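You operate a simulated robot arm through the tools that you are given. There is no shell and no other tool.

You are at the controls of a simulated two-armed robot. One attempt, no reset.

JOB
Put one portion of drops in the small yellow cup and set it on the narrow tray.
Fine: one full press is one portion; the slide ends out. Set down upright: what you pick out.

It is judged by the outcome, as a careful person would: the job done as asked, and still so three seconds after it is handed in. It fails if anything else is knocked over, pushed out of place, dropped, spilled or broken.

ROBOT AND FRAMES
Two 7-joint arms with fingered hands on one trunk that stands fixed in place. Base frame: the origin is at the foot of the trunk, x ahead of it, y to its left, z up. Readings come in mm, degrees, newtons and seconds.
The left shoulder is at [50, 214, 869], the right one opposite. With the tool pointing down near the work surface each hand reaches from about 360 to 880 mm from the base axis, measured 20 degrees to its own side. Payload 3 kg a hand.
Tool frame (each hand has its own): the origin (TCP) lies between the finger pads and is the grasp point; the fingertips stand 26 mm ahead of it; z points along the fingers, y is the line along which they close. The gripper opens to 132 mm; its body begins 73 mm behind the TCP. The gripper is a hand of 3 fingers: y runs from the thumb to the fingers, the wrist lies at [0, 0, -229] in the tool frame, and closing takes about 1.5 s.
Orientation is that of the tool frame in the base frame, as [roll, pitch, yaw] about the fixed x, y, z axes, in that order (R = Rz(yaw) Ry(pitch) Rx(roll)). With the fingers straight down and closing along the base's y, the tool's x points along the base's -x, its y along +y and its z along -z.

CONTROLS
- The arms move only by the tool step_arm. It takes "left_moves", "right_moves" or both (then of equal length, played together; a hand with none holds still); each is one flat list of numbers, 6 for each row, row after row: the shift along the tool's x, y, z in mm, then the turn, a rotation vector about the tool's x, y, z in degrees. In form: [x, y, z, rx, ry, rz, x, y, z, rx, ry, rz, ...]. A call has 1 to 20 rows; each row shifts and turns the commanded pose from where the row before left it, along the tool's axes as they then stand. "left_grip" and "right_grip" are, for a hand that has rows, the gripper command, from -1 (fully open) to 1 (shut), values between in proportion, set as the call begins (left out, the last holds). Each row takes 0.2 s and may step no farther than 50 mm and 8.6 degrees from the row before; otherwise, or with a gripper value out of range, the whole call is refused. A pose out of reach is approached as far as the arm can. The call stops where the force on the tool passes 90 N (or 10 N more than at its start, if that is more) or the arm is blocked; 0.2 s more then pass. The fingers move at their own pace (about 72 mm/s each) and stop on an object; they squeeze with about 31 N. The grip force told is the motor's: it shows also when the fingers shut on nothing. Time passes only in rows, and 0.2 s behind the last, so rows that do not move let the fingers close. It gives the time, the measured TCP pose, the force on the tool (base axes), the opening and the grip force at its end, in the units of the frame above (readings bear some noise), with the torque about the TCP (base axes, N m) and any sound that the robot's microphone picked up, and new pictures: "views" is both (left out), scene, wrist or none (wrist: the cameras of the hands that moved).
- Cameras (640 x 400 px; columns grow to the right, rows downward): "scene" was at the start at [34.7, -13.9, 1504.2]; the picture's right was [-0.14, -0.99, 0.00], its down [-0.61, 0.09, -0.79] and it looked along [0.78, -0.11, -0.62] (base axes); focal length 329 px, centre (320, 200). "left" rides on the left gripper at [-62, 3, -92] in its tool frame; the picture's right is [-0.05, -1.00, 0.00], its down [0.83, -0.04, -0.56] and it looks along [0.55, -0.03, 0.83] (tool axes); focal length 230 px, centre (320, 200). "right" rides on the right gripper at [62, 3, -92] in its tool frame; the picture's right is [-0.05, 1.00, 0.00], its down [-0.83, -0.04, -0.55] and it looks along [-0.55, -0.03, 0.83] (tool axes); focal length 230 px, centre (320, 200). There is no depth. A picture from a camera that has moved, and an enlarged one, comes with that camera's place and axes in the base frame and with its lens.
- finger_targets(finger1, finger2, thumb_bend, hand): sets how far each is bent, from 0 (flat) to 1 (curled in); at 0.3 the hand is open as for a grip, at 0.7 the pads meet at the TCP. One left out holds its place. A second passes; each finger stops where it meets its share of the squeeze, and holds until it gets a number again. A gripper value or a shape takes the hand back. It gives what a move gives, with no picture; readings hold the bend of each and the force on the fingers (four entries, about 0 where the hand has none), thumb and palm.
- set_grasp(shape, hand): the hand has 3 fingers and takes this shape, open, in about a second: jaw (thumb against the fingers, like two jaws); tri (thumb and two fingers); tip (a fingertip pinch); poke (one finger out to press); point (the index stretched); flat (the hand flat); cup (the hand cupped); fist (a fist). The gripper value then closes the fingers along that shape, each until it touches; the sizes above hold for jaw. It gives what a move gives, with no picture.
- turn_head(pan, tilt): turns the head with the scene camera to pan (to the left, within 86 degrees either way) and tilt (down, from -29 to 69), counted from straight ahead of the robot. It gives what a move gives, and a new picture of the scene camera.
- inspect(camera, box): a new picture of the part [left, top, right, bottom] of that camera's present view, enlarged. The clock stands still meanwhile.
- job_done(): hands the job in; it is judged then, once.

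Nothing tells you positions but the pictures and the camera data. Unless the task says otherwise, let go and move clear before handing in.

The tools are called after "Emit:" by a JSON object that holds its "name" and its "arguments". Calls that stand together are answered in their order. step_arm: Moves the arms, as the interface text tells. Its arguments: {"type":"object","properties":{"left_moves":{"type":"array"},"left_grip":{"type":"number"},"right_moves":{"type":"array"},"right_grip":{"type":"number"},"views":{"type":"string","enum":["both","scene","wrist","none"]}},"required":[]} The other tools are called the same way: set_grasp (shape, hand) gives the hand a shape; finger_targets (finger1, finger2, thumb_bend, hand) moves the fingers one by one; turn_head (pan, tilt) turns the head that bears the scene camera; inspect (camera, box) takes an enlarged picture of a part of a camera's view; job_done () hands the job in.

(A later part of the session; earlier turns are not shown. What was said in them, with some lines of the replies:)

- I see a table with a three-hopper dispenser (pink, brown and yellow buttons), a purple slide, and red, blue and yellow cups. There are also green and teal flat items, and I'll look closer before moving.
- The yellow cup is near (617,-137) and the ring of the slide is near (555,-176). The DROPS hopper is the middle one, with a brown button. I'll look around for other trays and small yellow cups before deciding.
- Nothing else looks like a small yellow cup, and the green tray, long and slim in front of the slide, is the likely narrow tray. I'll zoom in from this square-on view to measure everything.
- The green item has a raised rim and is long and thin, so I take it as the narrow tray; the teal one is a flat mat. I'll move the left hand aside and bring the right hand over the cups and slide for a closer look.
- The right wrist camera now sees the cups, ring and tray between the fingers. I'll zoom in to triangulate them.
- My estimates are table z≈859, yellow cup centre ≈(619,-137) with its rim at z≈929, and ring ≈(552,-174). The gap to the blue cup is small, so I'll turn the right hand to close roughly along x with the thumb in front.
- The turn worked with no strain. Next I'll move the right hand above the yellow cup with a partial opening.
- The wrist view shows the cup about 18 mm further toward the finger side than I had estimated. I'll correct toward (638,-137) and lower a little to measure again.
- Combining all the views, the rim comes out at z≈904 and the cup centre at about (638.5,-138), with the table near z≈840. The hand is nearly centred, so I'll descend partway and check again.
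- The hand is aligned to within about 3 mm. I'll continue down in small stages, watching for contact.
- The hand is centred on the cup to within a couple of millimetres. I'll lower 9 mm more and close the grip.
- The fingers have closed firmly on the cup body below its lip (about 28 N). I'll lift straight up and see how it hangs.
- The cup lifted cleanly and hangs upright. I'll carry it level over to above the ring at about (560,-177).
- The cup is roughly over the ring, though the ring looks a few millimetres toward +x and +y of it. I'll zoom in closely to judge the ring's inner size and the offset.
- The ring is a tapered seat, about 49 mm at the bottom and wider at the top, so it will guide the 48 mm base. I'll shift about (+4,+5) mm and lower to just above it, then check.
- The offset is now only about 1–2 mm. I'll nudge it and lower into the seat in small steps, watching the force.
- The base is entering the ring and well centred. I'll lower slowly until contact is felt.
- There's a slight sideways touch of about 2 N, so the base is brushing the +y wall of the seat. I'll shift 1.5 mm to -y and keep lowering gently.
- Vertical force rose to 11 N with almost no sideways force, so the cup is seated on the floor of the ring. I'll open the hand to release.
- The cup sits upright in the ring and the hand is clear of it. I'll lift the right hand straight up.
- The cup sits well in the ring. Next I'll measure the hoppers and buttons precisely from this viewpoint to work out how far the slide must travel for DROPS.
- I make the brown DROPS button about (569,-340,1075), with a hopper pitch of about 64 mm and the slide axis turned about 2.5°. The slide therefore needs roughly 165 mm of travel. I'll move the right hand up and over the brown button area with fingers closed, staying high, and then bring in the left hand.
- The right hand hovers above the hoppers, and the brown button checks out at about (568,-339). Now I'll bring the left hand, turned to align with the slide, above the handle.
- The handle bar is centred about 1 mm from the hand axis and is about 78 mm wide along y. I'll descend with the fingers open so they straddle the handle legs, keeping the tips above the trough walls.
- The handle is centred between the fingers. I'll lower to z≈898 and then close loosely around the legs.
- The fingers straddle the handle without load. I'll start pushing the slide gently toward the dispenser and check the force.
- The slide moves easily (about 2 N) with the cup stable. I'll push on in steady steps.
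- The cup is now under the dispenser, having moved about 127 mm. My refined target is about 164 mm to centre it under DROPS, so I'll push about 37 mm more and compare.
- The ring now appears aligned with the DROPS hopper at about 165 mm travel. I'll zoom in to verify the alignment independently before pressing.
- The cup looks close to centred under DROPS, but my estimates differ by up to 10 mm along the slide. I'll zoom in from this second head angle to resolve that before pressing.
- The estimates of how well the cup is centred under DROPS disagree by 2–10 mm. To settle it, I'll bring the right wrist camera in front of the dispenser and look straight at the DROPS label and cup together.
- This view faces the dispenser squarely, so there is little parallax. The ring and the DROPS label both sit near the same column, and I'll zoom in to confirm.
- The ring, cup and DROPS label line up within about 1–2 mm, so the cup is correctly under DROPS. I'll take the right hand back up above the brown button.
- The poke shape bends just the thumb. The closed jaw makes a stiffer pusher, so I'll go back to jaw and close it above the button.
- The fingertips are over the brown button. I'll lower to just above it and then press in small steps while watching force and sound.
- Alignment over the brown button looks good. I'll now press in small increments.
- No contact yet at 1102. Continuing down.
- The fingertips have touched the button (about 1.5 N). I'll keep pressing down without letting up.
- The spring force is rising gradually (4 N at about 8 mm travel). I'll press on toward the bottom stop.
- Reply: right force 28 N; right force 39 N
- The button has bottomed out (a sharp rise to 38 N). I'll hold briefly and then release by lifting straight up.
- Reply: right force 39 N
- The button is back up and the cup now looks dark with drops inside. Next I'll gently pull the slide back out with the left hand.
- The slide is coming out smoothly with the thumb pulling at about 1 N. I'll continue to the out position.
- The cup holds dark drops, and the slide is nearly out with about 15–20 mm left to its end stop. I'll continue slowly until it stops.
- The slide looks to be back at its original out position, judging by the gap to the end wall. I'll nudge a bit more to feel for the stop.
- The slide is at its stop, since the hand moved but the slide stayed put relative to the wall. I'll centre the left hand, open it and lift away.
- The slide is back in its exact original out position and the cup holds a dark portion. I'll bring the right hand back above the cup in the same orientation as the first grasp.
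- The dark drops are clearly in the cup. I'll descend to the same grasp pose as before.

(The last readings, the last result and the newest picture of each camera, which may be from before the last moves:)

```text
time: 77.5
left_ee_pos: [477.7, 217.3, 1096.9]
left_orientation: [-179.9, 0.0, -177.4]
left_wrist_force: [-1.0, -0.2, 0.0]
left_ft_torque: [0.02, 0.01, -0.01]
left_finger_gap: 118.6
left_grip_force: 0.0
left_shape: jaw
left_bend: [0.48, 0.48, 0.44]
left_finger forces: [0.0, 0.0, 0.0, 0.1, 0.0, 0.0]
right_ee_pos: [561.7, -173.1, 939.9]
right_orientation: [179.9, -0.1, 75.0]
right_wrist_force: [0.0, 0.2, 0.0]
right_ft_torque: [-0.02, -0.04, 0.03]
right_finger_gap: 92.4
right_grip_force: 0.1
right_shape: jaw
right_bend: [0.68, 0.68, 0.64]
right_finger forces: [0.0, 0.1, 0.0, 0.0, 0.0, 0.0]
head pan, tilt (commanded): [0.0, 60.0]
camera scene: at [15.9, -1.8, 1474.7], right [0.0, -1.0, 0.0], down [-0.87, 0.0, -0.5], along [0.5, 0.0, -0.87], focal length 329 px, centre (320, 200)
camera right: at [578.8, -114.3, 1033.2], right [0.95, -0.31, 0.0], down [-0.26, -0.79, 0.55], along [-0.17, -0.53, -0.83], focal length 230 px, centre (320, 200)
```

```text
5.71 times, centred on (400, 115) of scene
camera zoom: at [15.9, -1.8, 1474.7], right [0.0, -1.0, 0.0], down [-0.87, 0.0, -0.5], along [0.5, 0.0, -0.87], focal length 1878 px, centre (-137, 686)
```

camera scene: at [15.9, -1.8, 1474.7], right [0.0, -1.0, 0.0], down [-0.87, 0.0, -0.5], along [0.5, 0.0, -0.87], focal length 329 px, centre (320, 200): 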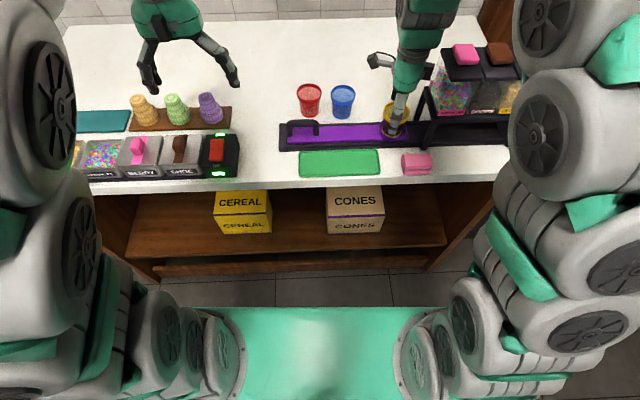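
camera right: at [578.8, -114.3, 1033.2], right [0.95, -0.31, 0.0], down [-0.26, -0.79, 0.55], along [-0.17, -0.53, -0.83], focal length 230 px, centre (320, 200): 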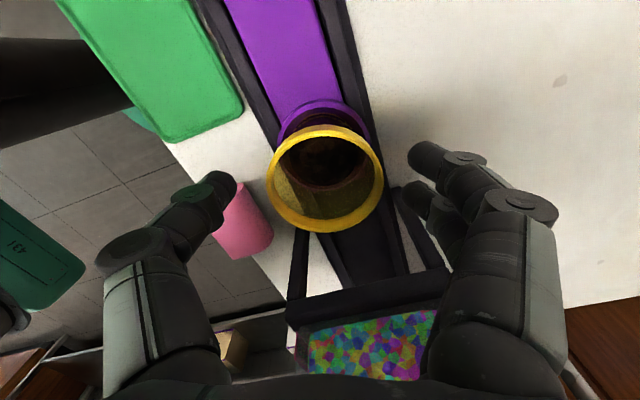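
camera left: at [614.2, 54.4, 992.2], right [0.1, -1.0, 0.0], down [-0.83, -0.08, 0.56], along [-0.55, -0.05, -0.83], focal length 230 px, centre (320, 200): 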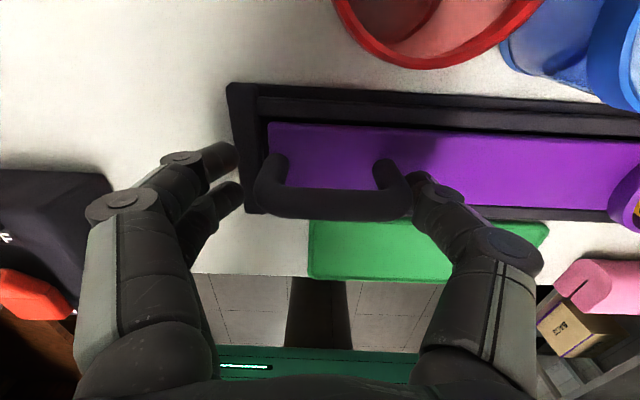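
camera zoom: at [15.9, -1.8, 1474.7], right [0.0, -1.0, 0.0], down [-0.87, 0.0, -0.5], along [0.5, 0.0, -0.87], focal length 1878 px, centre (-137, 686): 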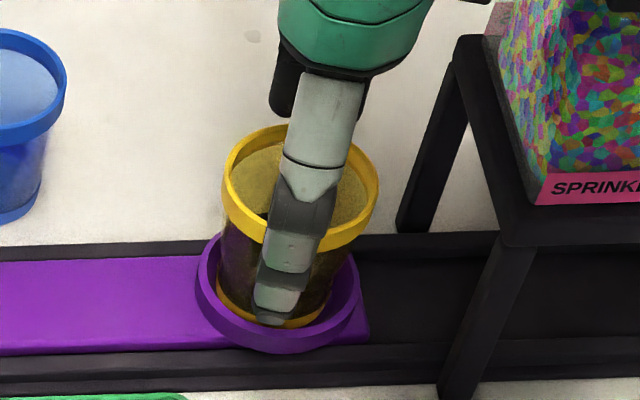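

Aligned as before. Lowering the last 30 mm and closing the grip.

Emit:
{"name": "step_arm", "arguments": {"right_moves": [-0.5, 0, 12, 0, 0, 0, 0, 0, 12, 0, 0, 0, 0, 0, 6, 0, 0, 0, 0, 0, 0, 0, 0, 0], "views": "none"}}

Emit:
{"name": "step_arm", "arguments": {"right_moves": [0, 0, 0, 0, 0, 0, 0, 0, 0, 0, 0, 0, 0, 0, 0, 0, 0, 0, 0, 0, 0, 0, 0, 0, 0, 0, 0, 0, 0, 0, 0, 0, 0, 0, 0, 0], "right_grip": 1, "views": "both"}}

Emit:
{"name": "inspect", "arguments": {"camera": "scene", "box": [370, 80, 430, 150]}}

```text
time: 78.5
left_ee_pos: [477.3, 217.8, 1098.3]
left_orientation: [179.9, 0.0, -177.5]
left_wrist_force: [-0.3, 0.6, -0.4]
left_ft_torque: [-0.01, -0.01, 0.02]
left_finger_gap: 118.5
left_grip_force: 0.1
left_shape: jaw
left_bend: [0.48, 0.48, 0.44]
left_finger forces: [0.1, 0.1, 0.0, 0.1, 0.1, 0.1]
right_ee_pos: [561.1, -174.5, 909.9]
right_orientation: [179.9, 0.0, 75.0]
right_wrist_force: [0.3, 0.6, 0.3]
right_ft_torque: [0.02, -0.02, -0.02]
right_finger_gap: 92.2
right_grip_force: 0.2
right_shape: jaw
right_bend: [0.68, 0.68, 0.64]
right_finger forces: [0.1, 0.0, 0.1, 0.0, 0.1, 0.0]
head pan, tilt (commanded): [0.0, 60.0]
```

```text
time: 79.9
left_ee_pos: [477.3, 216.8, 1096.9]
left_orientation: [-180.0, -0.1, -177.4]
left_wrist_force: [0.9, -0.1, -0.1]
left_ft_torque: [0.03, 0.04, 0.0]
left_finger_gap: 118.6
left_grip_force: 0.1
left_shape: jaw
left_bend: [0.48, 0.48, 0.44]
left_finger forces: [0.1, 0.0, 0.0, 0.0, 0.1, 0.0]
right_ee_pos: [560.0, -176.3, 909.9]
right_orientation: [180.0, 0.0, 75.1]
right_wrist_force: [0.6, 0.5, 0.1]
right_ft_torque: [-0.04, 0.0, -0.01]
right_finger_gap: 41.0
right_grip_force: 31.5
right_shape: jaw
right_bend: [0.74, 0.74, 0.7]
right_finger forces: [13.4, 14.8, 0.1, 0.1, 27.5, 0.0]
head pan, tilt (commanded): [0.0, 60.0]
camera scene: at [15.9, -1.8, 1474.7], right [0.0, -1.0, 0.0], down [-0.87, 0.0, -0.5], along [0.5, 0.0, -0.87], focal length 329 px, centre (320, 200)
camera right: at [578.5, -116.1, 1002.2], right [0.95, -0.31, 0.0], down [-0.26, -0.79, 0.55], along [-0.17, -0.53, -0.83], focal length 230 px, centre (320, 200)
```

scene: 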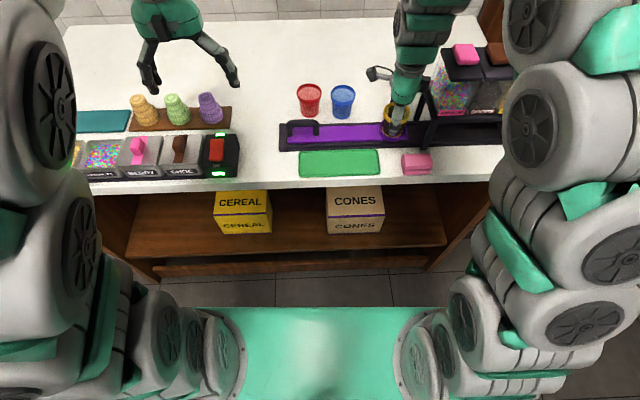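
right: 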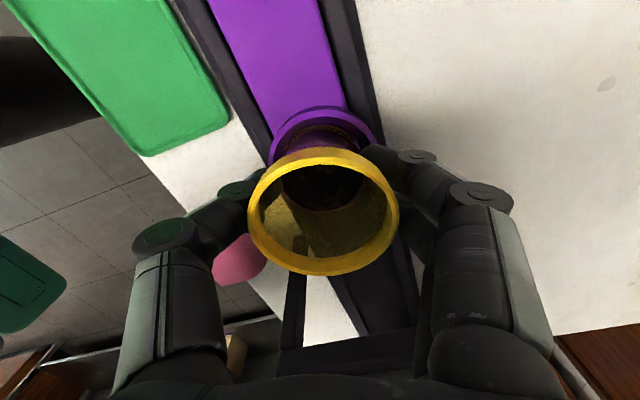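

```text
5.71 times, centred on (400, 115) of scene
camera zoom: at [15.9, -1.8, 1474.7], right [0.0, -1.0, 0.0], down [-0.87, 0.0, -0.5], along [0.5, 0.0, -0.87], focal length 1878 px, centre (-137, 686)
```

zoom: 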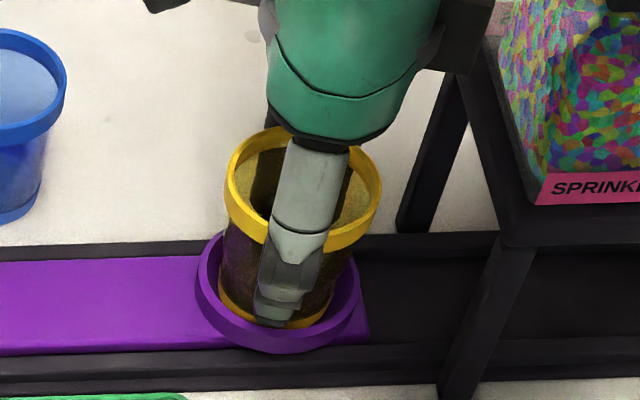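

The grip is firm at the same 41 mm gap as before. I'll lift the cup slowly straight out of the ring.

Emit:
{"name": "step_arm", "arguments": {"right_moves": [0, 0, -2, 0, 0, 0, 0, 0, -4, 0, 0, 0, 0, 0, -6, 0, 0, 0, 0, 0, -8, 0, 0, 0, 0, 0, -10, 0, 0, 0, 0, 0, -12, 0, 0, 0, 0, 0, -12, 0, 0, 0, 0, 0, -10, 0, 0, 0, 0, 0, -5, 0, 0, 0, 0, 0, 0, 0, 0, 0], "views": "both"}}

Emit:
{"name": "inspect", "arguments": {"camera": "scene", "box": [270, 70, 430, 190]}}

Emit:
{"name": "inspect", "arguments": {"camera": "right", "box": [180, 60, 460, 260]}}

```text
time: 82.1
left_ee_pos: [476.3, 218.0, 1097.5]
left_orientation: [180.0, 0.0, -177.5]
left_wrist_force: [0.4, -0.2, -0.6]
left_ft_torque: [0.0, -0.01, 0.02]
left_finger_gap: 118.7
left_grip_force: 0.0
left_shape: jaw
left_bend: [0.48, 0.48, 0.44]
left_finger forces: [0.1, 0.0, 0.1, 0.0, 0.1, 0.0]
right_ee_pos: [561.4, -174.6, 980.6]
right_orientation: [179.8, 0.0, 75.0]
right_wrist_force: [0.2, 0.0, -0.2]
right_ft_torque: [0.0, 0.02, -0.02]
right_finger_gap: 40.5
right_grip_force: 31.1
right_shape: jaw
right_bend: [0.74, 0.74, 0.7]
right_finger forces: [13.6, 15.0, 0.0, 0.0, 27.6, 0.1]
head pan, tilt (commanded): [0.0, 60.0]
camera scene: at [16.0, -1.8, 1474.7], right [0.0, -1.0, 0.0], down [-0.87, 0.0, -0.5], along [0.5, 0.0, -0.87], focal length 329 px, centre (320, 200)
camera right: at [578.9, -116.0, 1072.4], right [0.95, -0.31, 0.0], down [-0.26, -0.79, 0.55], along [-0.17, -0.53, -0.83], focal length 230 px, centre (320, 200)
```

scene: 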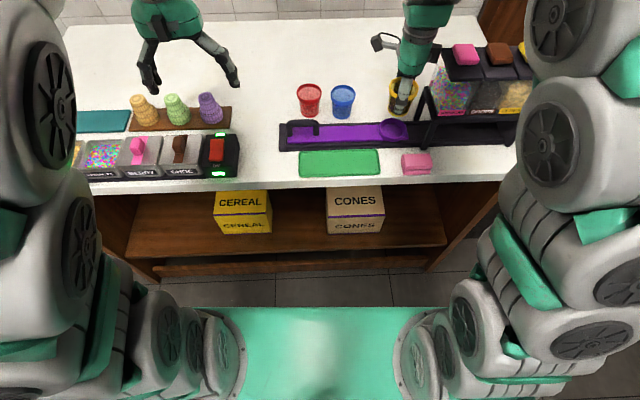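
right: 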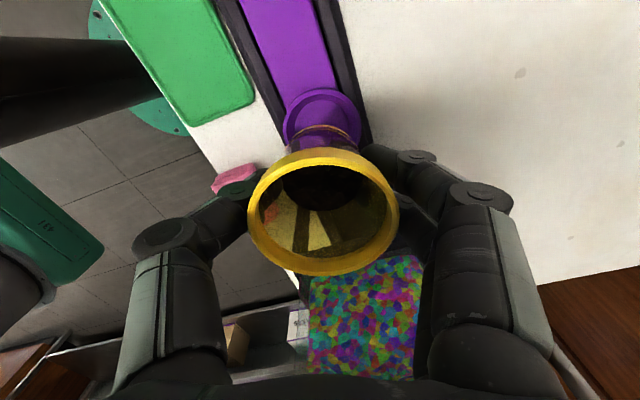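

```text
3.33 times, centred on (350, 130) of scene
camera zoom: at [16.0, -1.8, 1474.7], right [0.0, -1.0, 0.0], down [-0.87, 0.0, -0.5], along [0.5, 0.0, -0.87], focal length 1096 px, centre (220, 433)
```

zoom: 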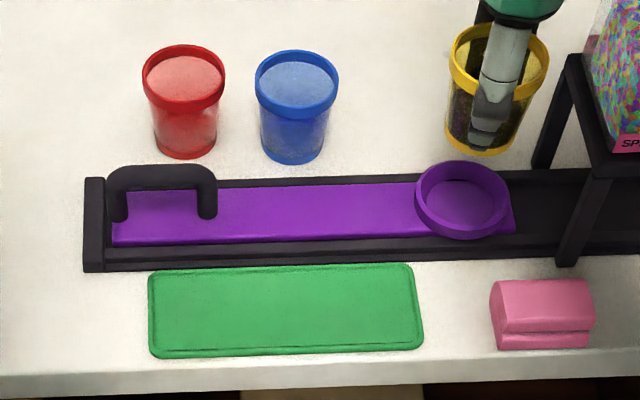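

```text
2.00 times, centred on (320, 160) of right
camera zoom: at [578.9, -116.0, 1072.4], right [0.95, -0.31, 0.0], down [-0.26, -0.79, 0.55], along [-0.17, -0.53, -0.83], focal length 460 px, centre (320, 280)
```

zoom: 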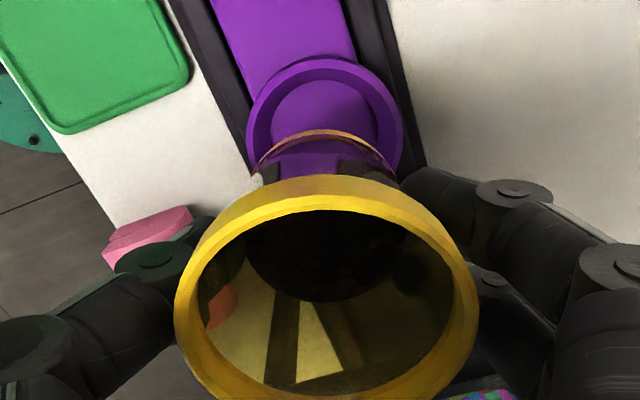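

Lifted cleanly, and the slide stays out. I'll carry the cup gently toward the green tray at about (472,-45) and move the left hand further aside.

Emit:
{"name": "step_arm", "arguments": {"right_moves": [4, -5, 0, 0, 0, 0, 7, -8, 0, 0, 0, 0, 8.5, -10, 0, 0, 0, 0, 8.5, -10, 0, 0, 0, 0, 8.5, -10, 0, 0, 0, 0, 8.5, -10, 0, 0, 0, 0, 8.5, -10, 0, 0, 0, 0, 8.5, -10, 0, 0, 0, 0, 8.5, -10, 0, 0, 0, 0, 8.5, -10, 0, 0, 0, 0, 8.5, -10, 0, 0, 0, 0, 7, -8.3, 0, 0, 0, 0, 5, -6, 0, 0, 0, 0, 2.1, -2.5, 0, 0, 0, 0, 0, 0, 0, 0, 0, 0], "left_moves": [0, 5, 0, 0, 0, 0, 0, 5, 0, 0, 0, 0, 0, 5, 0, 0, 0, 0, 0, 5, 0, 0, 0, 0, 0, 5, 0, 0, 0, 0, 0, 5, 0, 0, 0, 0, 0, 5, 0, 0, 0, 0, 0, 5, 0, 0, 0, 0, 0, 5, 0, 0, 0, 0, 0, 5, 0, 0, 0, 0, 0, 5, 0, 0, 0, 0, 0, 5, 0, 0, 0, 0, 0, 0, 0, 0, 0, 0, 0, 0, 0, 0, 0, 0, 0, 0, 0, 0, 0, 0], "views": "none"}}

Emit:
{"name": "step_arm", "arguments": {"right_moves": [0, 0, 0, 0, 0, -3, 0, 0, 0, 0, 0, -5, 0, 0, 0, 0, 0, -6, 0, 0, 0, 0, 0, -6, 0, 0, 0, 0, 0, -6, 0, 0, 0, 0, 0, -6, 0, 0, 0, 0, 0, -6, 0, 0, 0, 0, 0, -6, 0, 0, 0, 0, 0, -6, 0, 0, 0, 0, 0, -6, 0, 0, 0, 0, 0, -6, 0, 0, 0, 0, 0, -6, 0, 0, 0, 0, 0, -6, 0, 0, 0, 0, 0, -6, 0, 0, 0, 0, 0, -5, 0, 0, 0, 0, 0, -3, 0, 0, 0, 0, 0, -2, 0, 0, 0, 0, 0, 0], "views": "both"}}

Emit:
{"name": "inspect", "arguments": {"camera": "right", "box": [160, 40, 480, 260]}}

Emit:
{"name": "inspect", "arguments": {"camera": "scene", "box": [270, 90, 430, 200]}}

```text
time: 85.3
left_ee_pos: [478.0, 280.0, 1098.7]
left_orientation: [-180.0, 0.0, -177.5]
left_wrist_force: [0.5, -0.4, 0.2]
left_ft_torque: [-0.04, 0.0, 0.02]
left_finger_gap: 118.6
left_grip_force: 0.1
left_shape: jaw
left_bend: [0.48, 0.48, 0.44]
left_finger forces: [0.0, 0.0, 0.1, 0.1, 0.0, 0.1]
right_ee_pos: [472.7, -47.3, 979.3]
right_orientation: [179.9, 0.0, 75.0]
right_wrist_force: [1.0, -1.0, 0.2]
right_ft_torque: [-0.01, -0.01, -0.01]
right_finger_gap: 40.4
right_grip_force: 30.9
right_shape: jaw
right_bend: [0.74, 0.74, 0.7]
right_finger forces: [13.8, 15.1, 0.0, 0.1, 27.4, 0.0]
head pan, tilt (commanded): [0.0, 60.0]
```

```text
time: 89.1
left_ee_pos: [478.5, 279.7, 1097.3]
left_orientation: [-180.0, 0.0, -177.6]
left_wrist_force: [-0.4, 0.1, 0.3]
left_ft_torque: [0.02, 0.01, -0.01]
left_finger_gap: 118.8
left_grip_force: 0.0
left_shape: jaw
left_bend: [0.48, 0.48, 0.44]
left_finger forces: [0.0, 0.0, 0.1, 0.1, 0.0, 0.0]
right_ee_pos: [472.5, -45.4, 981.0]
right_orientation: [-180.0, 0.2, 165.0]
right_wrist_force: [0.9, 0.0, -0.9]
right_ft_torque: [0.01, 0.04, 0.03]
right_finger_gap: 40.6
right_grip_force: 31.6
right_shape: jaw
right_bend: [0.74, 0.74, 0.7]
right_finger forces: [13.7, 15.1, 0.0, 0.1, 27.4, 0.0]
head pan, tilt (commanded): [0.0, 60.0]
camera scene: at [15.9, -1.8, 1474.7], right [0.0, -1.0, 0.0], down [-0.87, 0.0, -0.5], along [0.5, 0.0, -0.87], focal length 329 px, centre (320, 200)
camera right: at [411.9, -26.8, 1072.0], right [0.31, 0.95, 0.0], down [0.79, -0.26, 0.56], along [0.53, -0.17, -0.83], focal length 230 px, centre (320, 200)
```

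scene: 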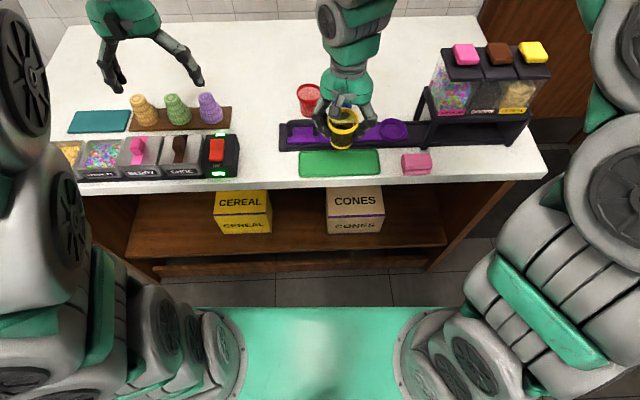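
right: 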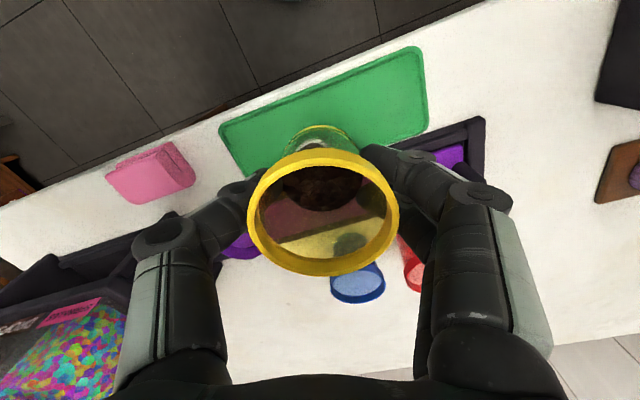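

```text
1.82 times, centred on (320, 150) of right
camera zoom: at [411.9, -26.8, 1072.0], right [0.31, 0.95, 0.0], down [0.79, -0.26, 0.56], along [0.53, -0.17, -0.83], focal length 418 px, centre (320, 291)
```

zoom: 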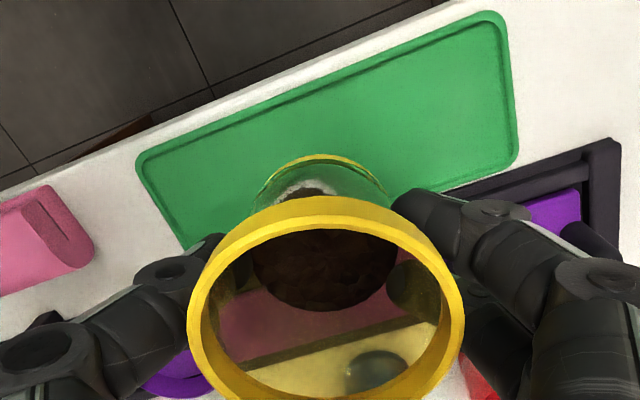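

```text
3.64 times, centred on (350, 145) of scene
camera zoom: at [15.9, -1.8, 1474.7], right [0.0, -1.0, 0.0], down [-0.87, 0.0, -0.5], along [0.5, 0.0, -0.87], focal length 1195 px, centre (211, 400)
```

zoom: 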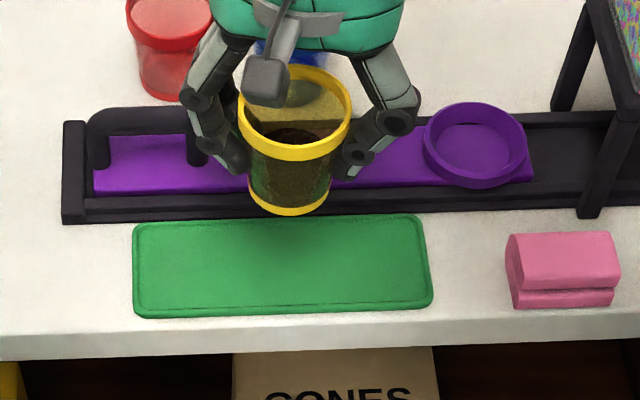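

The hand is over the tray's centreline, with tray centre x≈471 agreeing in both views. I'll shift slightly along the tray and lower the cup.

Emit:
{"name": "step_arm", "arguments": {"right_moves": [-0.4, -2.5, 6, 0, 0, 0, -0.4, -2.5, 10, 0, 0, 0, 0, 0, 12, 0, 0, 0, 0, 0, 12, 0, 0, 0, 0, 0, 12, 0, 0, 0, 0, 0, 8, 0, 0, 0, 0, 0, 4, 0, 0, 0, 0, 0, 0, 0, 0, 0], "views": "both"}}

Emit:
{"name": "inspect", "arguments": {"camera": "right", "box": [160, 40, 480, 260]}}

Emit:
{"name": "inspect", "arguments": {"camera": "scene", "box": [290, 110, 410, 200]}}

```text
time: 90.9
left_ee_pos: [477.6, 278.9, 1099.2]
left_orientation: [180.0, 0.0, -177.4]
left_wrist_force: [-0.3, -1.0, 0.1]
left_ft_torque: [0.04, -0.01, 0.01]
left_finger_gap: 118.7
left_grip_force: 0.1
left_shape: jaw
left_bend: [0.48, 0.48, 0.44]
left_finger forces: [0.0, 0.0, 0.0, 0.0, 0.0, 0.1]
right_ee_pos: [470.4, -50.3, 915.1]
right_orientation: [-180.0, 0.1, 164.9]
right_wrist_force: [0.5, -0.6, 0.7]
right_ft_torque: [-0.01, 0.0, -0.01]
right_finger_gap: 40.3
right_grip_force: 30.9
right_shape: jaw
right_bend: [0.74, 0.74, 0.7]
right_finger forces: [13.9, 15.1, 0.1, 0.0, 27.4, 0.1]
head pan, tilt (commanded): [0.0, 60.0]
camera scene: at [16.0, -1.8, 1474.7], right [0.0, -1.0, 0.0], down [-0.87, 0.0, -0.5], along [0.5, 0.0, -0.87], focal length 329 px, centre (320, 200)
camera right: at [411.9, -31.0, 1007.3], right [0.31, 0.95, 0.0], down [0.79, -0.26, 0.56], along [0.53, -0.17, -0.83], focal length 230 px, centre (320, 200)
```

scene: 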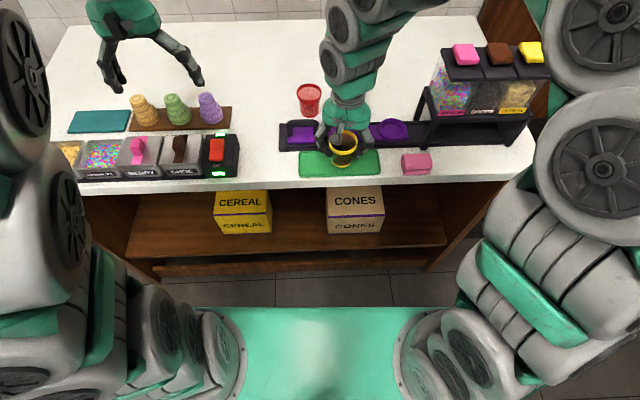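
right: 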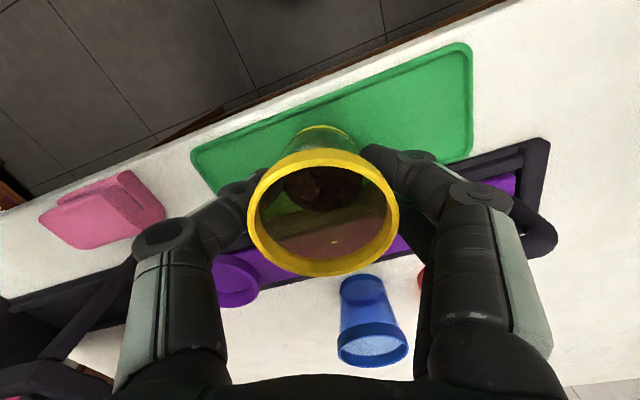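

```text
1.82 times, centred on (320, 150) of right
camera zoom: at [411.9, -31.0, 1007.3], right [0.31, 0.95, 0.0], down [0.79, -0.26, 0.56], along [0.53, -0.17, -0.83], focal length 418 px, centre (320, 291)
```

zoom: 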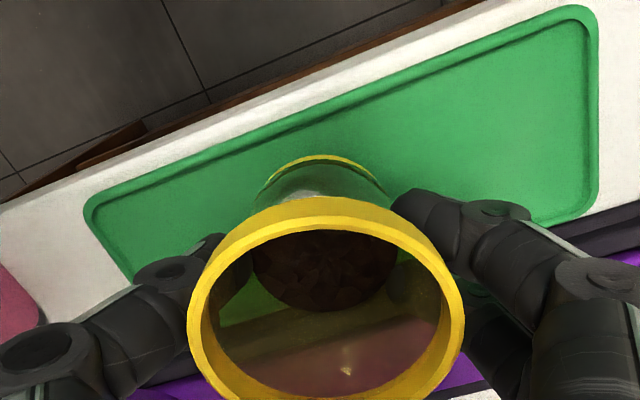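

```text
4.44 times, centred on (350, 155) of scene
camera zoom: at [16.0, -1.8, 1474.7], right [0.0, -1.0, 0.0], down [-0.87, 0.0, -0.5], along [0.5, 0.0, -0.87], focal length 1461 px, centre (187, 400)
```

zoom: 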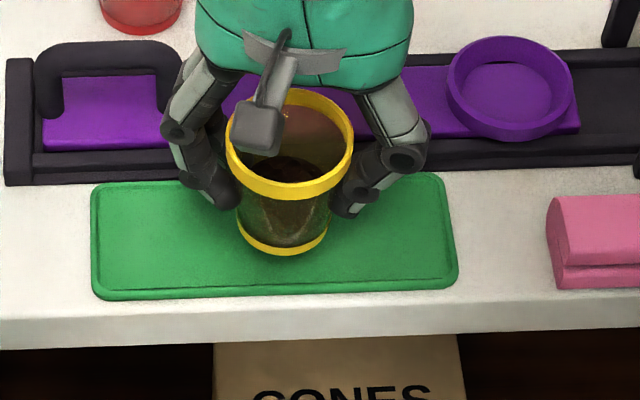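

The cup is over the middle of the tray. Continuing down in small steps until contact.

Emit:
{"name": "step_arm", "arguments": {"right_moves": [0, 0, 4, 0, 0, 0, 0, 0, 3, 0, 0, 0, 0, 0, 2, 0, 0, 0, 0, 0, 0, 0, 0, 0], "views": "none"}}

Emit:
{"name": "step_arm", "arguments": {"right_moves": [0, 0, 1.5, 0, 0, 0, 0, 0, 0, 0, 0, 0], "views": "none"}}

Emit:
{"name": "step_arm", "arguments": {"right_moves": [0, 0, 1.5, 0, 0, 0, 0, 0, 0, 0, 0, 0], "views": "none"}}

Emit:
{"name": "inspect", "arguments": {"camera": "scene", "box": [290, 110, 410, 200]}}

```text
time: 91.9
left_ee_pos: [477.4, 279.4, 1098.2]
left_orientation: [-180.0, 0.0, -177.5]
left_wrist_force: [0.2, 0.3, -0.7]
left_ft_torque: [-0.01, -0.01, 0.01]
left_finger_gap: 118.5
left_grip_force: 0.1
left_shape: jaw
left_bend: [0.48, 0.48, 0.44]
left_finger forces: [0.0, 0.0, 0.0, 0.1, 0.1, 0.0]
right_ee_pos: [471.1, -51.4, 905.7]
right_orientation: [180.0, 0.1, 165.0]
right_wrist_force: [0.3, -0.2, -1.1]
right_ft_torque: [0.0, 0.01, 0.02]
right_finger_gap: 40.4
right_grip_force: 31.3
right_shape: jaw
right_bend: [0.74, 0.74, 0.7]
right_finger forces: [13.8, 15.3, 0.1, 0.0, 27.4, 0.0]
head pan, tilt (commanded): [0.0, 60.0]
```

```text
time: 92.5
left_ee_pos: [477.8, 278.8, 1097.6]
left_orientation: [-179.9, 0.0, -177.6]
left_wrist_force: [-0.2, 0.1, 0.6]
left_ft_torque: [0.0, 0.02, 0.01]
left_finger_gap: 118.8
left_grip_force: 0.1
left_shape: jaw
left_bend: [0.48, 0.48, 0.44]
left_finger forces: [0.0, 0.1, 0.0, 0.0, 0.1, 0.0]
right_ee_pos: [470.6, -50.8, 904.0]
right_orientation: [-180.0, 0.1, 164.9]
right_wrist_force: [0.3, 0.2, -0.2]
right_ft_torque: [0.01, 0.04, -0.03]
right_finger_gap: 40.5
right_grip_force: 29.9
right_shape: jaw
right_bend: [0.74, 0.74, 0.7]
right_finger forces: [13.9, 15.3, 0.0, 0.0, 27.4, 0.0]
head pan, tilt (commanded): [0.0, 60.0]
```

```text
time: 93.1
left_ee_pos: [477.7, 278.7, 1097.5]
left_orientation: [-180.0, 0.0, -177.4]
left_wrist_force: [-0.1, 0.1, 0.4]
left_ft_torque: [-0.01, 0.01, -0.02]
left_finger_gap: 118.6
left_grip_force: 0.0
left_shape: jaw
left_bend: [0.48, 0.48, 0.44]
left_finger forces: [0.1, 0.0, 0.0, 0.0, 0.1, 0.1]
right_ee_pos: [469.7, -49.9, 902.8]
right_orientation: [180.0, 0.1, 165.0]
right_wrist_force: [0.4, -0.1, 0.3]
right_ft_torque: [0.01, -0.01, 0.02]
right_finger_gap: 40.4
right_grip_force: 31.0
right_shape: jaw
right_bend: [0.74, 0.74, 0.7]
right_finger forces: [13.9, 15.2, 0.0, 0.1, 27.5, 0.0]
head pan, tilt (commanded): [0.0, 60.0]
```

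```text
4.44 times, centred on (350, 155) of scene
camera zoom: at [15.9, -1.8, 1474.7], right [0.0, -1.0, 0.0], down [-0.87, 0.0, -0.5], along [0.5, 0.0, -0.87], focal length 1461 px, centre (187, 400)
```

zoom: 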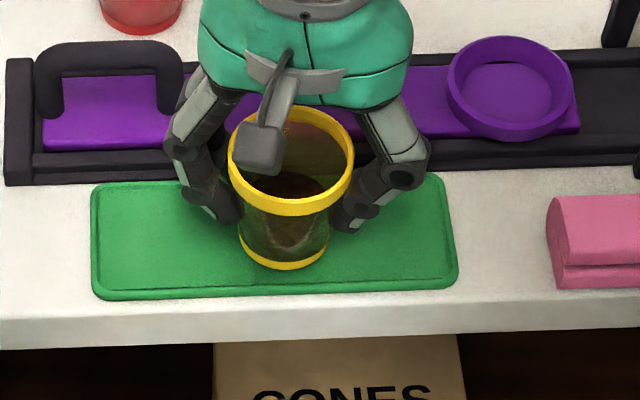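

No contact yet. Continuing down in 1 mm steps.

Emit:
{"name": "step_arm", "arguments": {"right_moves": [0, 0, 1, 0, 0, 0, 0, 0, 0, 0, 0, 0], "views": "none"}}

Emit:
{"name": "step_arm", "arguments": {"right_moves": [0, 0, 1, 0, 0, 0, 0, 0, 0, 0, 0, 0], "views": "none"}}

Emit:
{"name": "step_arm", "arguments": {"right_moves": [0, 0, 1, 0, 0, 0, 0, 0, 0, 0, 0, 0], "views": "none"}}

```text
time: 93.7
left_ee_pos: [477.0, 280.0, 1099.7]
left_orientation: [179.9, 0.0, -177.5]
left_wrist_force: [-0.5, 0.5, -0.3]
left_ft_torque: [-0.02, 0.01, -0.01]
left_finger_gap: 118.7
left_grip_force: 0.1
left_shape: jaw
left_bend: [0.48, 0.48, 0.44]
left_finger forces: [0.0, 0.1, 0.0, 0.0, 0.0, 0.0]
right_ee_pos: [471.0, -50.3, 902.9]
right_orientation: [-180.0, 0.0, 165.1]
right_wrist_force: [0.0, -0.5, -0.2]
right_ft_torque: [0.01, 0.01, -0.02]
right_finger_gap: 40.3
right_grip_force: 31.0
right_shape: jaw
right_bend: [0.74, 0.74, 0.7]
right_finger forces: [13.9, 15.2, 0.0, 0.1, 27.4, 0.0]
head pan, tilt (commanded): [0.0, 60.0]
```

```text
time: 94.3
left_ee_pos: [477.4, 278.8, 1099.9]
left_orientation: [180.0, -0.1, -177.5]
left_wrist_force: [0.0, 0.6, 0.1]
left_ft_torque: [0.02, 0.03, -0.02]
left_finger_gap: 118.8
left_grip_force: 0.1
left_shape: jaw
left_bend: [0.48, 0.48, 0.44]
left_finger forces: [0.0, 0.0, 0.0, 0.1, 0.1, 0.0]
right_ee_pos: [470.0, -51.9, 900.8]
right_orientation: [-180.0, 0.1, 165.0]
right_wrist_force: [0.2, -0.3, -1.2]
right_ft_torque: [-0.03, 0.0, -0.02]
right_finger_gap: 40.6
right_grip_force: 30.7
right_shape: jaw
right_bend: [0.74, 0.74, 0.7]
right_finger forces: [14.1, 15.0, 0.0, 0.0, 27.4, 0.1]
head pan, tilt (commanded): [0.0, 60.0]
```

```text
time: 94.9
left_ee_pos: [478.2, 278.8, 1099.2]
left_orientation: [-180.0, 0.0, -177.6]
left_wrist_force: [0.3, -0.1, -0.5]
left_ft_torque: [-0.01, 0.02, -0.03]
left_finger_gap: 118.4
left_grip_force: 0.1
left_shape: jaw
left_bend: [0.48, 0.48, 0.44]
left_finger forces: [0.0, 0.1, 0.0, 0.0, 0.0, 0.0]
right_ee_pos: [471.3, -50.3, 900.6]
right_orientation: [180.0, 0.0, 165.0]
right_wrist_force: [0.2, 0.2, -0.4]
right_ft_torque: [-0.04, 0.04, -0.02]
right_finger_gap: 40.5
right_grip_force: 30.9
right_shape: jaw
right_bend: [0.74, 0.74, 0.7]
right_finger forces: [13.9, 15.2, 0.0, 0.1, 27.4, 0.1]
head pan, tilt (commanded): [0.0, 60.0]
```

Emit:
{"name": "step_arm", "arguments": {"right_moves": [0, 0, 1, 0, 0, 0, 0, 0, 0, 0, 0, 0], "views": "none"}}

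Emit:
{"name": "step_arm", "arguments": {"right_moves": [0, 0, 1, 0, 0, 0, 0, 0, 0, 0, 0, 0], "views": "none"}}

Emit:
{"name": "inspect", "arguments": {"camera": "scene", "box": [290, 110, 410, 200]}}

```text
time: 95.5
left_ee_pos: [478.8, 279.3, 1098.9]
left_orientation: [-180.0, 0.0, -177.4]
left_wrist_force: [-0.3, -0.1, -0.3]
left_ft_torque: [-0.01, 0.04, -0.01]
left_finger_gap: 118.4
left_grip_force: 0.1
left_shape: jaw
left_bend: [0.48, 0.48, 0.44]
left_finger forces: [0.0, 0.0, 0.0, 0.1, 0.0, 0.0]
right_ee_pos: [472.1, -51.5, 899.9]
right_orientation: [180.0, 0.1, 165.0]
right_wrist_force: [-0.2, -0.1, -0.3]
right_ft_torque: [0.01, 0.0, 0.01]
right_finger_gap: 40.4
right_grip_force: 30.7
right_shape: jaw
right_bend: [0.74, 0.74, 0.7]
right_finger forces: [13.8, 15.2, 0.0, 0.0, 27.4, 0.0]
head pan, tilt (commanded): [0.0, 60.0]
```

```text
time: 96.1
left_ee_pos: [477.7, 278.0, 1100.1]
left_orientation: [179.9, 0.0, -177.5]
left_wrist_force: [0.5, -0.2, 0.2]
left_ft_torque: [0.02, 0.01, -0.01]
left_finger_gap: 118.4
left_grip_force: 0.1
left_shape: jaw
left_bend: [0.48, 0.48, 0.44]
left_finger forces: [0.0, 0.0, 0.1, 0.0, 0.0, 0.0]
right_ee_pos: [470.1, -50.9, 898.1]
right_orientation: [-180.0, 0.1, 165.0]
right_wrist_force: [0.1, 0.0, 1.8]
right_ft_torque: [0.02, -0.01, 0.04]
right_finger_gap: 40.2
right_grip_force: 30.9
right_shape: jaw
right_bend: [0.74, 0.74, 0.7]
right_finger forces: [14.0, 15.2, 0.0, 0.1, 27.7, 0.1]
head pan, tilt (commanded): [0.0, 60.0]
```

```text
4.44 times, centred on (350, 155) of scene
camera zoom: at [15.9, -1.8, 1474.7], right [0.0, -1.0, 0.0], down [-0.87, 0.0, -0.5], along [0.5, 0.0, -0.87], focal length 1461 px, centre (187, 400)
```

zoom: 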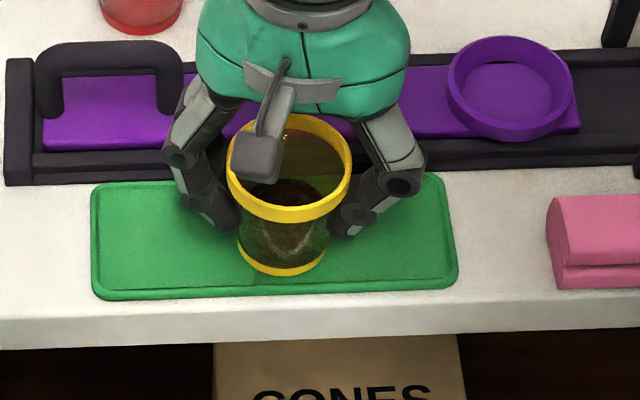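

Contact is beginning (1.8 N). One more millimetre to seat it firmly on the tray.

Emit:
{"name": "step_arm", "arguments": {"right_moves": [0, 0, 0.8, 0, 0, 0, 0, 0, 0, 0, 0, 0], "views": "none"}}

```text
time: 96.7
left_ee_pos: [477.4, 280.0, 1099.6]
left_orientation: [-180.0, 0.0, -177.5]
left_wrist_force: [0.4, 0.4, 0.3]
left_ft_torque: [0.0, 0.0, -0.02]
left_finger_gap: 118.9
left_grip_force: 0.1
left_shape: jaw
left_bend: [0.48, 0.48, 0.44]
left_finger forces: [0.1, 0.0, 0.0, 0.0, 0.0, 0.0]
right_ee_pos: [470.1, -50.3, 899.3]
right_orientation: [180.0, 0.1, 164.9]
right_wrist_force: [0.6, -0.8, 10.8]
right_ft_torque: [0.02, -0.07, 0.03]
right_finger_gap: 40.8
right_grip_force: 30.6
right_shape: jaw
right_bend: [0.74, 0.74, 0.7]
right_finger forces: [14.9, 16.2, 0.0, 0.0, 29.4, 0.1]
head pan, tilt (commanded): [0.0, 60.0]
```

The cup is seated on the tray (10.8 N vertical, no sideways force). I'll open the fingers gently to release it.

Emit:
{"name": "step_arm", "arguments": {"right_moves": [0, 0, -0.6, 0, 0, 0, 0, 0, 0, 0, 0, 0, 0, 0, 0, 0, 0, 0, 0, 0, 0, 0, 0, 0, 0, 0, 0, 0, 0, 0, 0, 0, 0, 0, 0, 0], "right_grip": -0.4, "views": "both"}}

Emit:
{"name": "inspect", "arguments": {"camera": "scene", "box": [290, 110, 410, 200]}}

Emit:
{"name": "inspect", "arguments": {"camera": "right", "box": [160, 40, 480, 260]}}

```text
time: 98.1
left_ee_pos: [478.0, 279.0, 1099.1]
left_orientation: [180.0, 0.1, -177.5]
left_wrist_force: [-0.7, 0.9, -0.2]
left_ft_torque: [0.01, 0.01, 0.01]
left_finger_gap: 118.6
left_grip_force: 0.0
left_shape: jaw
left_bend: [0.48, 0.48, 0.44]
left_finger forces: [0.0, 0.0, 0.0, 0.0, 0.0, 0.0]
right_ee_pos: [470.1, -50.6, 897.6]
right_orientation: [-180.0, 0.0, 165.0]
right_wrist_force: [0.4, 0.3, -0.6]
right_ft_torque: [0.03, 0.0, -0.01]
right_finger_gap: 91.8
right_grip_force: 0.0
right_shape: jaw
right_bend: [0.68, 0.68, 0.64]
right_finger forces: [0.0, 0.0, 0.1, 0.0, 0.1, 0.0]
head pan, tilt (commanded): [0.0, 60.0]
camera scene: at [16.0, -1.8, 1474.7], right [0.0, -1.0, 0.0], down [-0.87, 0.0, -0.5], along [0.5, 0.0, -0.87], focal length 329 px, centre (320, 200)
camera right: at [410.9, -31.5, 990.5], right [0.31, 0.95, 0.0], down [0.79, -0.26, 0.56], along [0.53, -0.17, -0.83], focal length 230 px, centre (320, 200)
```

scene: 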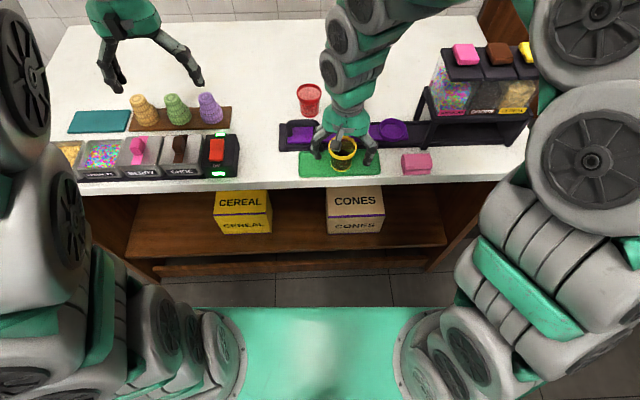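
right: 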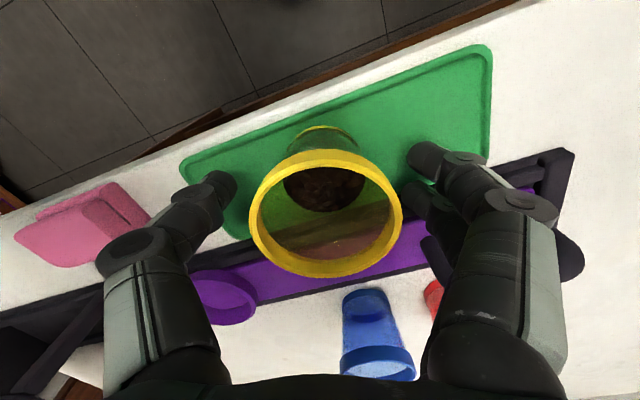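

```text
4.44 times, centred on (350, 155) of scene
camera zoom: at [16.0, -1.8, 1474.7], right [0.0, -1.0, 0.0], down [-0.87, 0.0, -0.5], along [0.5, 0.0, -0.87], focal length 1461 px, centre (187, 400)
```

zoom: 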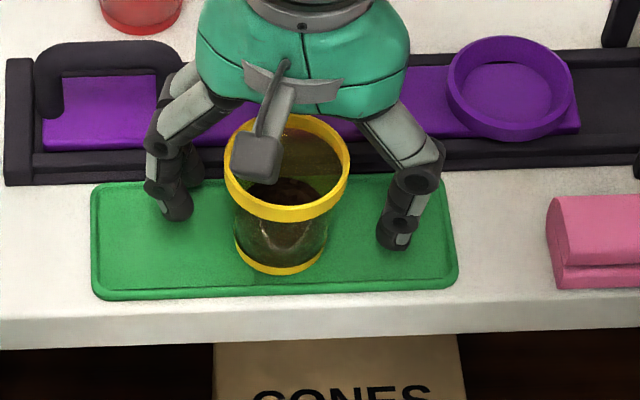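

```text
1.82 times, centred on (320, 150) of right
camera zoom: at [410.9, -31.5, 990.5], right [0.31, 0.95, 0.0], down [0.79, -0.26, 0.56], along [0.53, -0.17, -0.83], focal length 418 px, centre (320, 291)
```

zoom: 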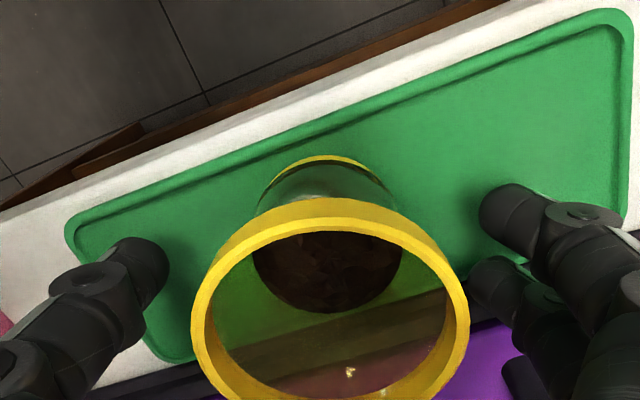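

The cup stands upright on the tray and the fingers are clear. I'll lift straight up and move the right hand away.

Emit:
{"name": "step_arm", "arguments": {"right_moves": [0, 0, -8, 0, 0, 0, 0, 0, -15, 0, 0, 0, 0, 0, -25, 0, 0, 0, 0, 0, -35, 0, 0, 0, 0, 0, -40, 0, 0, 0, 0, 0, -40, 0, 0, 0, 0, 0, -40, 0, 0, 0, 0, 0, -40, 0, 0, 0, 10, -40, -10, 0, 0, 0, 10, -40, 0, 0, 0, 0, 10, -40, 0, 0, 0, 0, 10, -40, 0, 0, 0, 0, 0, 0, 0, 0, 0, 0], "views": "scene"}}

Emit:
{"name": "inspect", "arguments": {"camera": "scene", "box": [270, 70, 430, 190]}}

Emit:
{"name": "inspect", "arguments": {"camera": "scene", "box": [310, 120, 380, 180]}}

Emit:
{"name": "inspect", "arguments": {"camera": "scene", "box": [400, 30, 560, 180]}}

Emit:
{"name": "inspect", "arguments": {"camera": "right", "box": [200, 0, 640, 260]}}

```text
time: 100.9
left_ee_pos: [477.6, 279.9, 1099.8]
left_orientation: [179.9, 0.1, -177.5]
left_wrist_force: [0.5, -0.8, 0.2]
left_ft_torque: [-0.02, 0.0, 0.01]
left_finger_gap: 118.6
left_grip_force: 0.2
left_shape: jaw
left_bend: [0.48, 0.48, 0.44]
left_finger forces: [0.0, 0.0, 0.0, 0.0, 0.1, 0.0]
right_ee_pos: [391.3, -191.1, 1151.2]
right_orientation: [-180.0, 0.0, 164.9]
right_wrist_force: [-0.2, -0.1, 0.3]
right_ft_torque: [-0.02, -0.01, 0.01]
right_finger_gap: 92.0
right_grip_force: 0.1
right_shape: jaw
right_bend: [0.68, 0.68, 0.64]
right_finger forces: [0.0, 0.0, 0.0, 0.0, 0.1, 0.0]
head pan, tilt (commanded): [0.0, 60.0]
camera scene: at [15.9, -1.8, 1474.7], right [0.0, -1.0, 0.0], down [-0.87, 0.0, -0.5], along [0.5, 0.0, -0.87], focal length 329 px, centre (320, 200)
```

scene: 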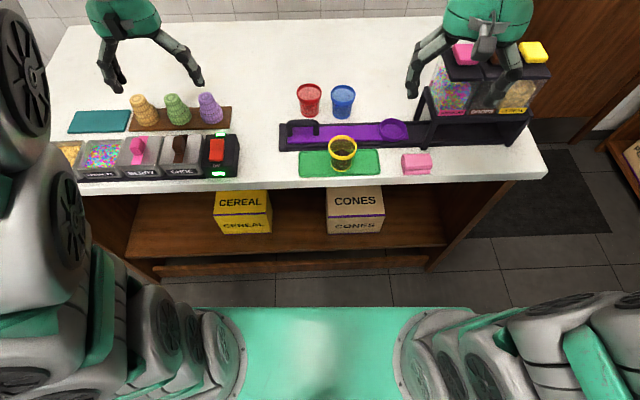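

```text
3.33 times, centred on (350, 130) of scene
camera zoom: at [15.9, -1.8, 1474.7], right [0.0, -1.0, 0.0], down [-0.87, 0.0, -0.5], along [0.5, 0.0, -0.87], focal length 1096 px, centre (220, 433)
```

zoom: 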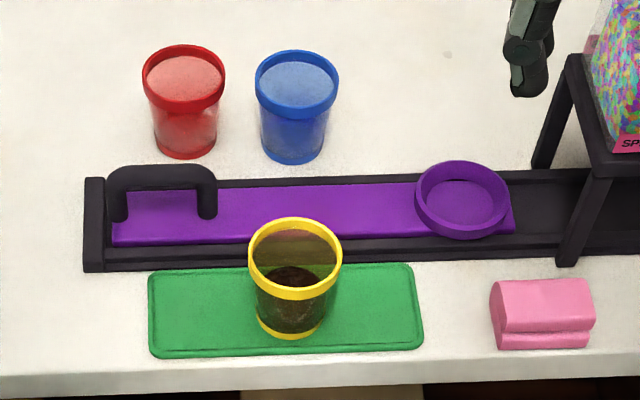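

```text
6.67 times, centred on (345, 150) of scene
camera zoom: at [15.9, -1.8, 1474.7], right [0.0, -1.0, 0.0], down [-0.87, 0.0, -0.5], along [0.5, 0.0, -0.87], focal length 2191 px, centre (153, 533)
```

zoom: 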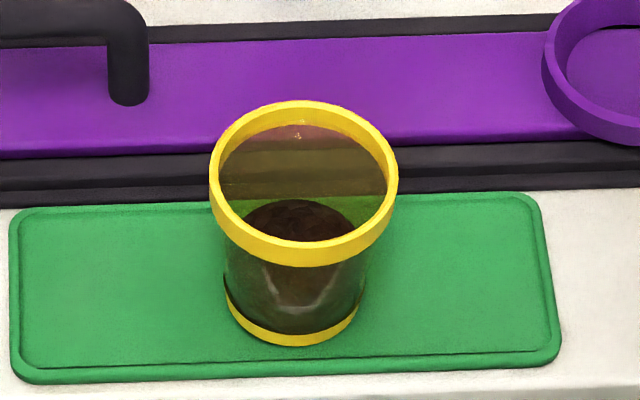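

```text
2.67 times, centred on (480, 105) of scene
camera zoom: at [15.9, -1.8, 1474.7], right [0.0, -1.0, 0.0], down [-0.87, 0.0, -0.5], along [0.5, 0.0, -0.87], focal length 876 px, centre (-107, 453)
```

zoom: 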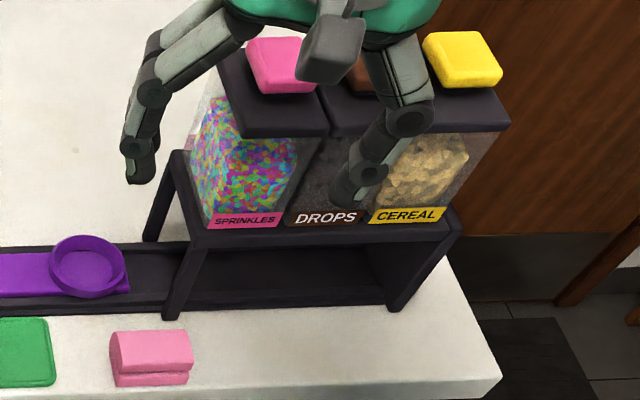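

```text
1.45 times, centred on (420, 130) of right
camera zoom: at [332.2, -173.2, 1243.2], right [0.31, 0.95, 0.0], down [0.79, -0.26, 0.56], along [0.53, -0.17, -0.83], focal length 335 px, centre (174, 302)
```

zoom: 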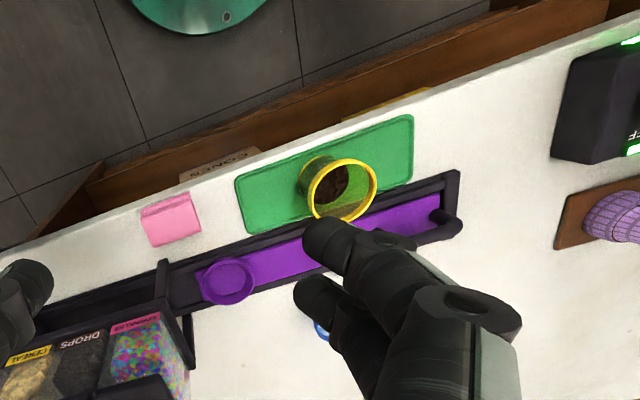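

The cup stands upright on the green tray with the drops in it. The slide is out and the neighbouring items look unmoved. I'll double-check that green is the right tray by looking closely at the teal item and the rest of the scene.

Emit:
{"name": "turn_head", "arguments": {"pan": 25, "tilt": 50}}

Emit:
{"name": "inspect", "arguments": {"camera": "scene", "box": [150, 80, 350, 220]}}

Emit:
{"name": "inspect", "arguments": {"camera": "left", "box": [0, 0, 320, 200]}}

```text
time: 101.8
left_ee_pos: [478.4, 279.5, 1098.8]
left_orientation: [-180.0, 0.0, -177.5]
left_wrist_force: [0.2, 0.1, -0.2]
left_ft_torque: [0.02, 0.0, 0.0]
left_finger_gap: 118.6
left_grip_force: 0.1
left_shape: jaw
left_bend: [0.48, 0.48, 0.44]
left_finger forces: [0.0, 0.2, 0.0, 0.0, 0.0, 0.1]
right_ee_pos: [393.0, -191.7, 1151.4]
right_orientation: [180.0, 0.2, 164.9]
right_wrist_force: [1.0, -0.7, 0.3]
right_ft_torque: [0.0, 0.03, 0.01]
right_finger_gap: 92.2
right_grip_force: 0.1
right_shape: jaw
right_bend: [0.68, 0.68, 0.64]
right_finger forces: [0.1, 0.0, 0.1, 0.0, 0.0, 0.0]
head pan, tilt (commanded): [25.0, 50.0]
camera scene: at [19.1, 30.7, 1487.2], right [0.42, -0.91, 0.0], down [-0.69, -0.32, -0.64], along [0.58, 0.27, -0.77], focal length 329 px, centre (320, 200)
```

scene: 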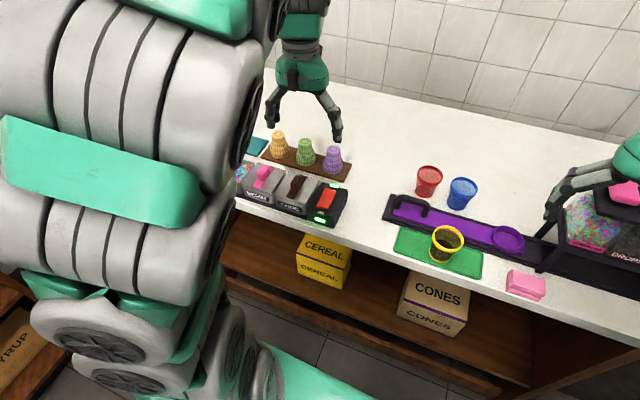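

```text
2.86 times, centred on (250, 150) of scene
camera zoom: at [19.1, 30.7, 1487.2], right [0.42, -0.91, 0.0], down [-0.69, -0.32, -0.64], along [0.58, 0.27, -0.77], focal length 939 px, centre (520, 343)
```

zoom: 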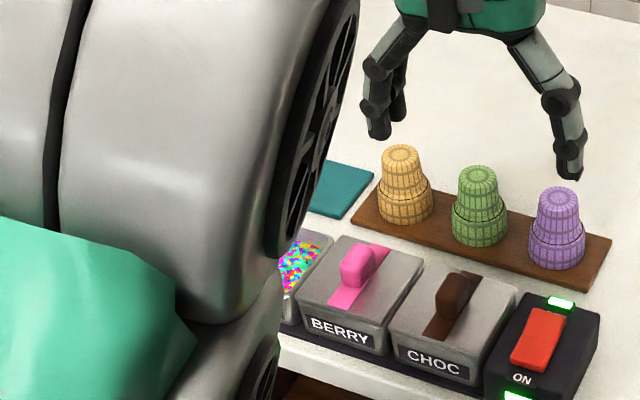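

```text
2.00 times, centred on (160, 100) of left
camera zoom: at [539.6, 285.5, 1191.7], right [0.1, -1.0, 0.0], down [-0.83, -0.08, 0.56], along [-0.55, -0.05, -0.83], focal length 460 px, centre (640, 400)
```

zoom: 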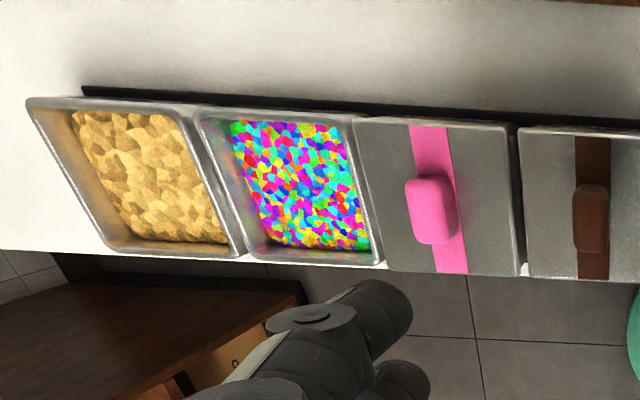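

The teal item is a plain flat mat with no rim, so the rimmed green tray is the narrow tray. The yellow cup stands upright on it with one portion of drops, the slide is out, both hands are clear and nothing else has moved, so I'm handing in.

Emit:
{"name": "job_done", "arguments": {}}

```text
The job is handed in.
```

The small yellow cup is standing upright on the narrow green tray with one portion of drops in it. I gave the brown DROPS button a single full press, to its bottom stop.

- **Slide:** it is back out at its end stop, in the same position as at the start.
- **Tray:** I took the green one as the narrow tray because it is long and slim with a raised rim. The teal piece on the left is about as wide but shorter, and it is a flat mat with no rim.
- **Surroundings:** in the last pictures I saw no spilled drops. The red and blue cups, the pink block and the dispenser looked unmoved.
- **Hands:** both were empty and well clear when I handed in. The result of the judging was not shown to me.
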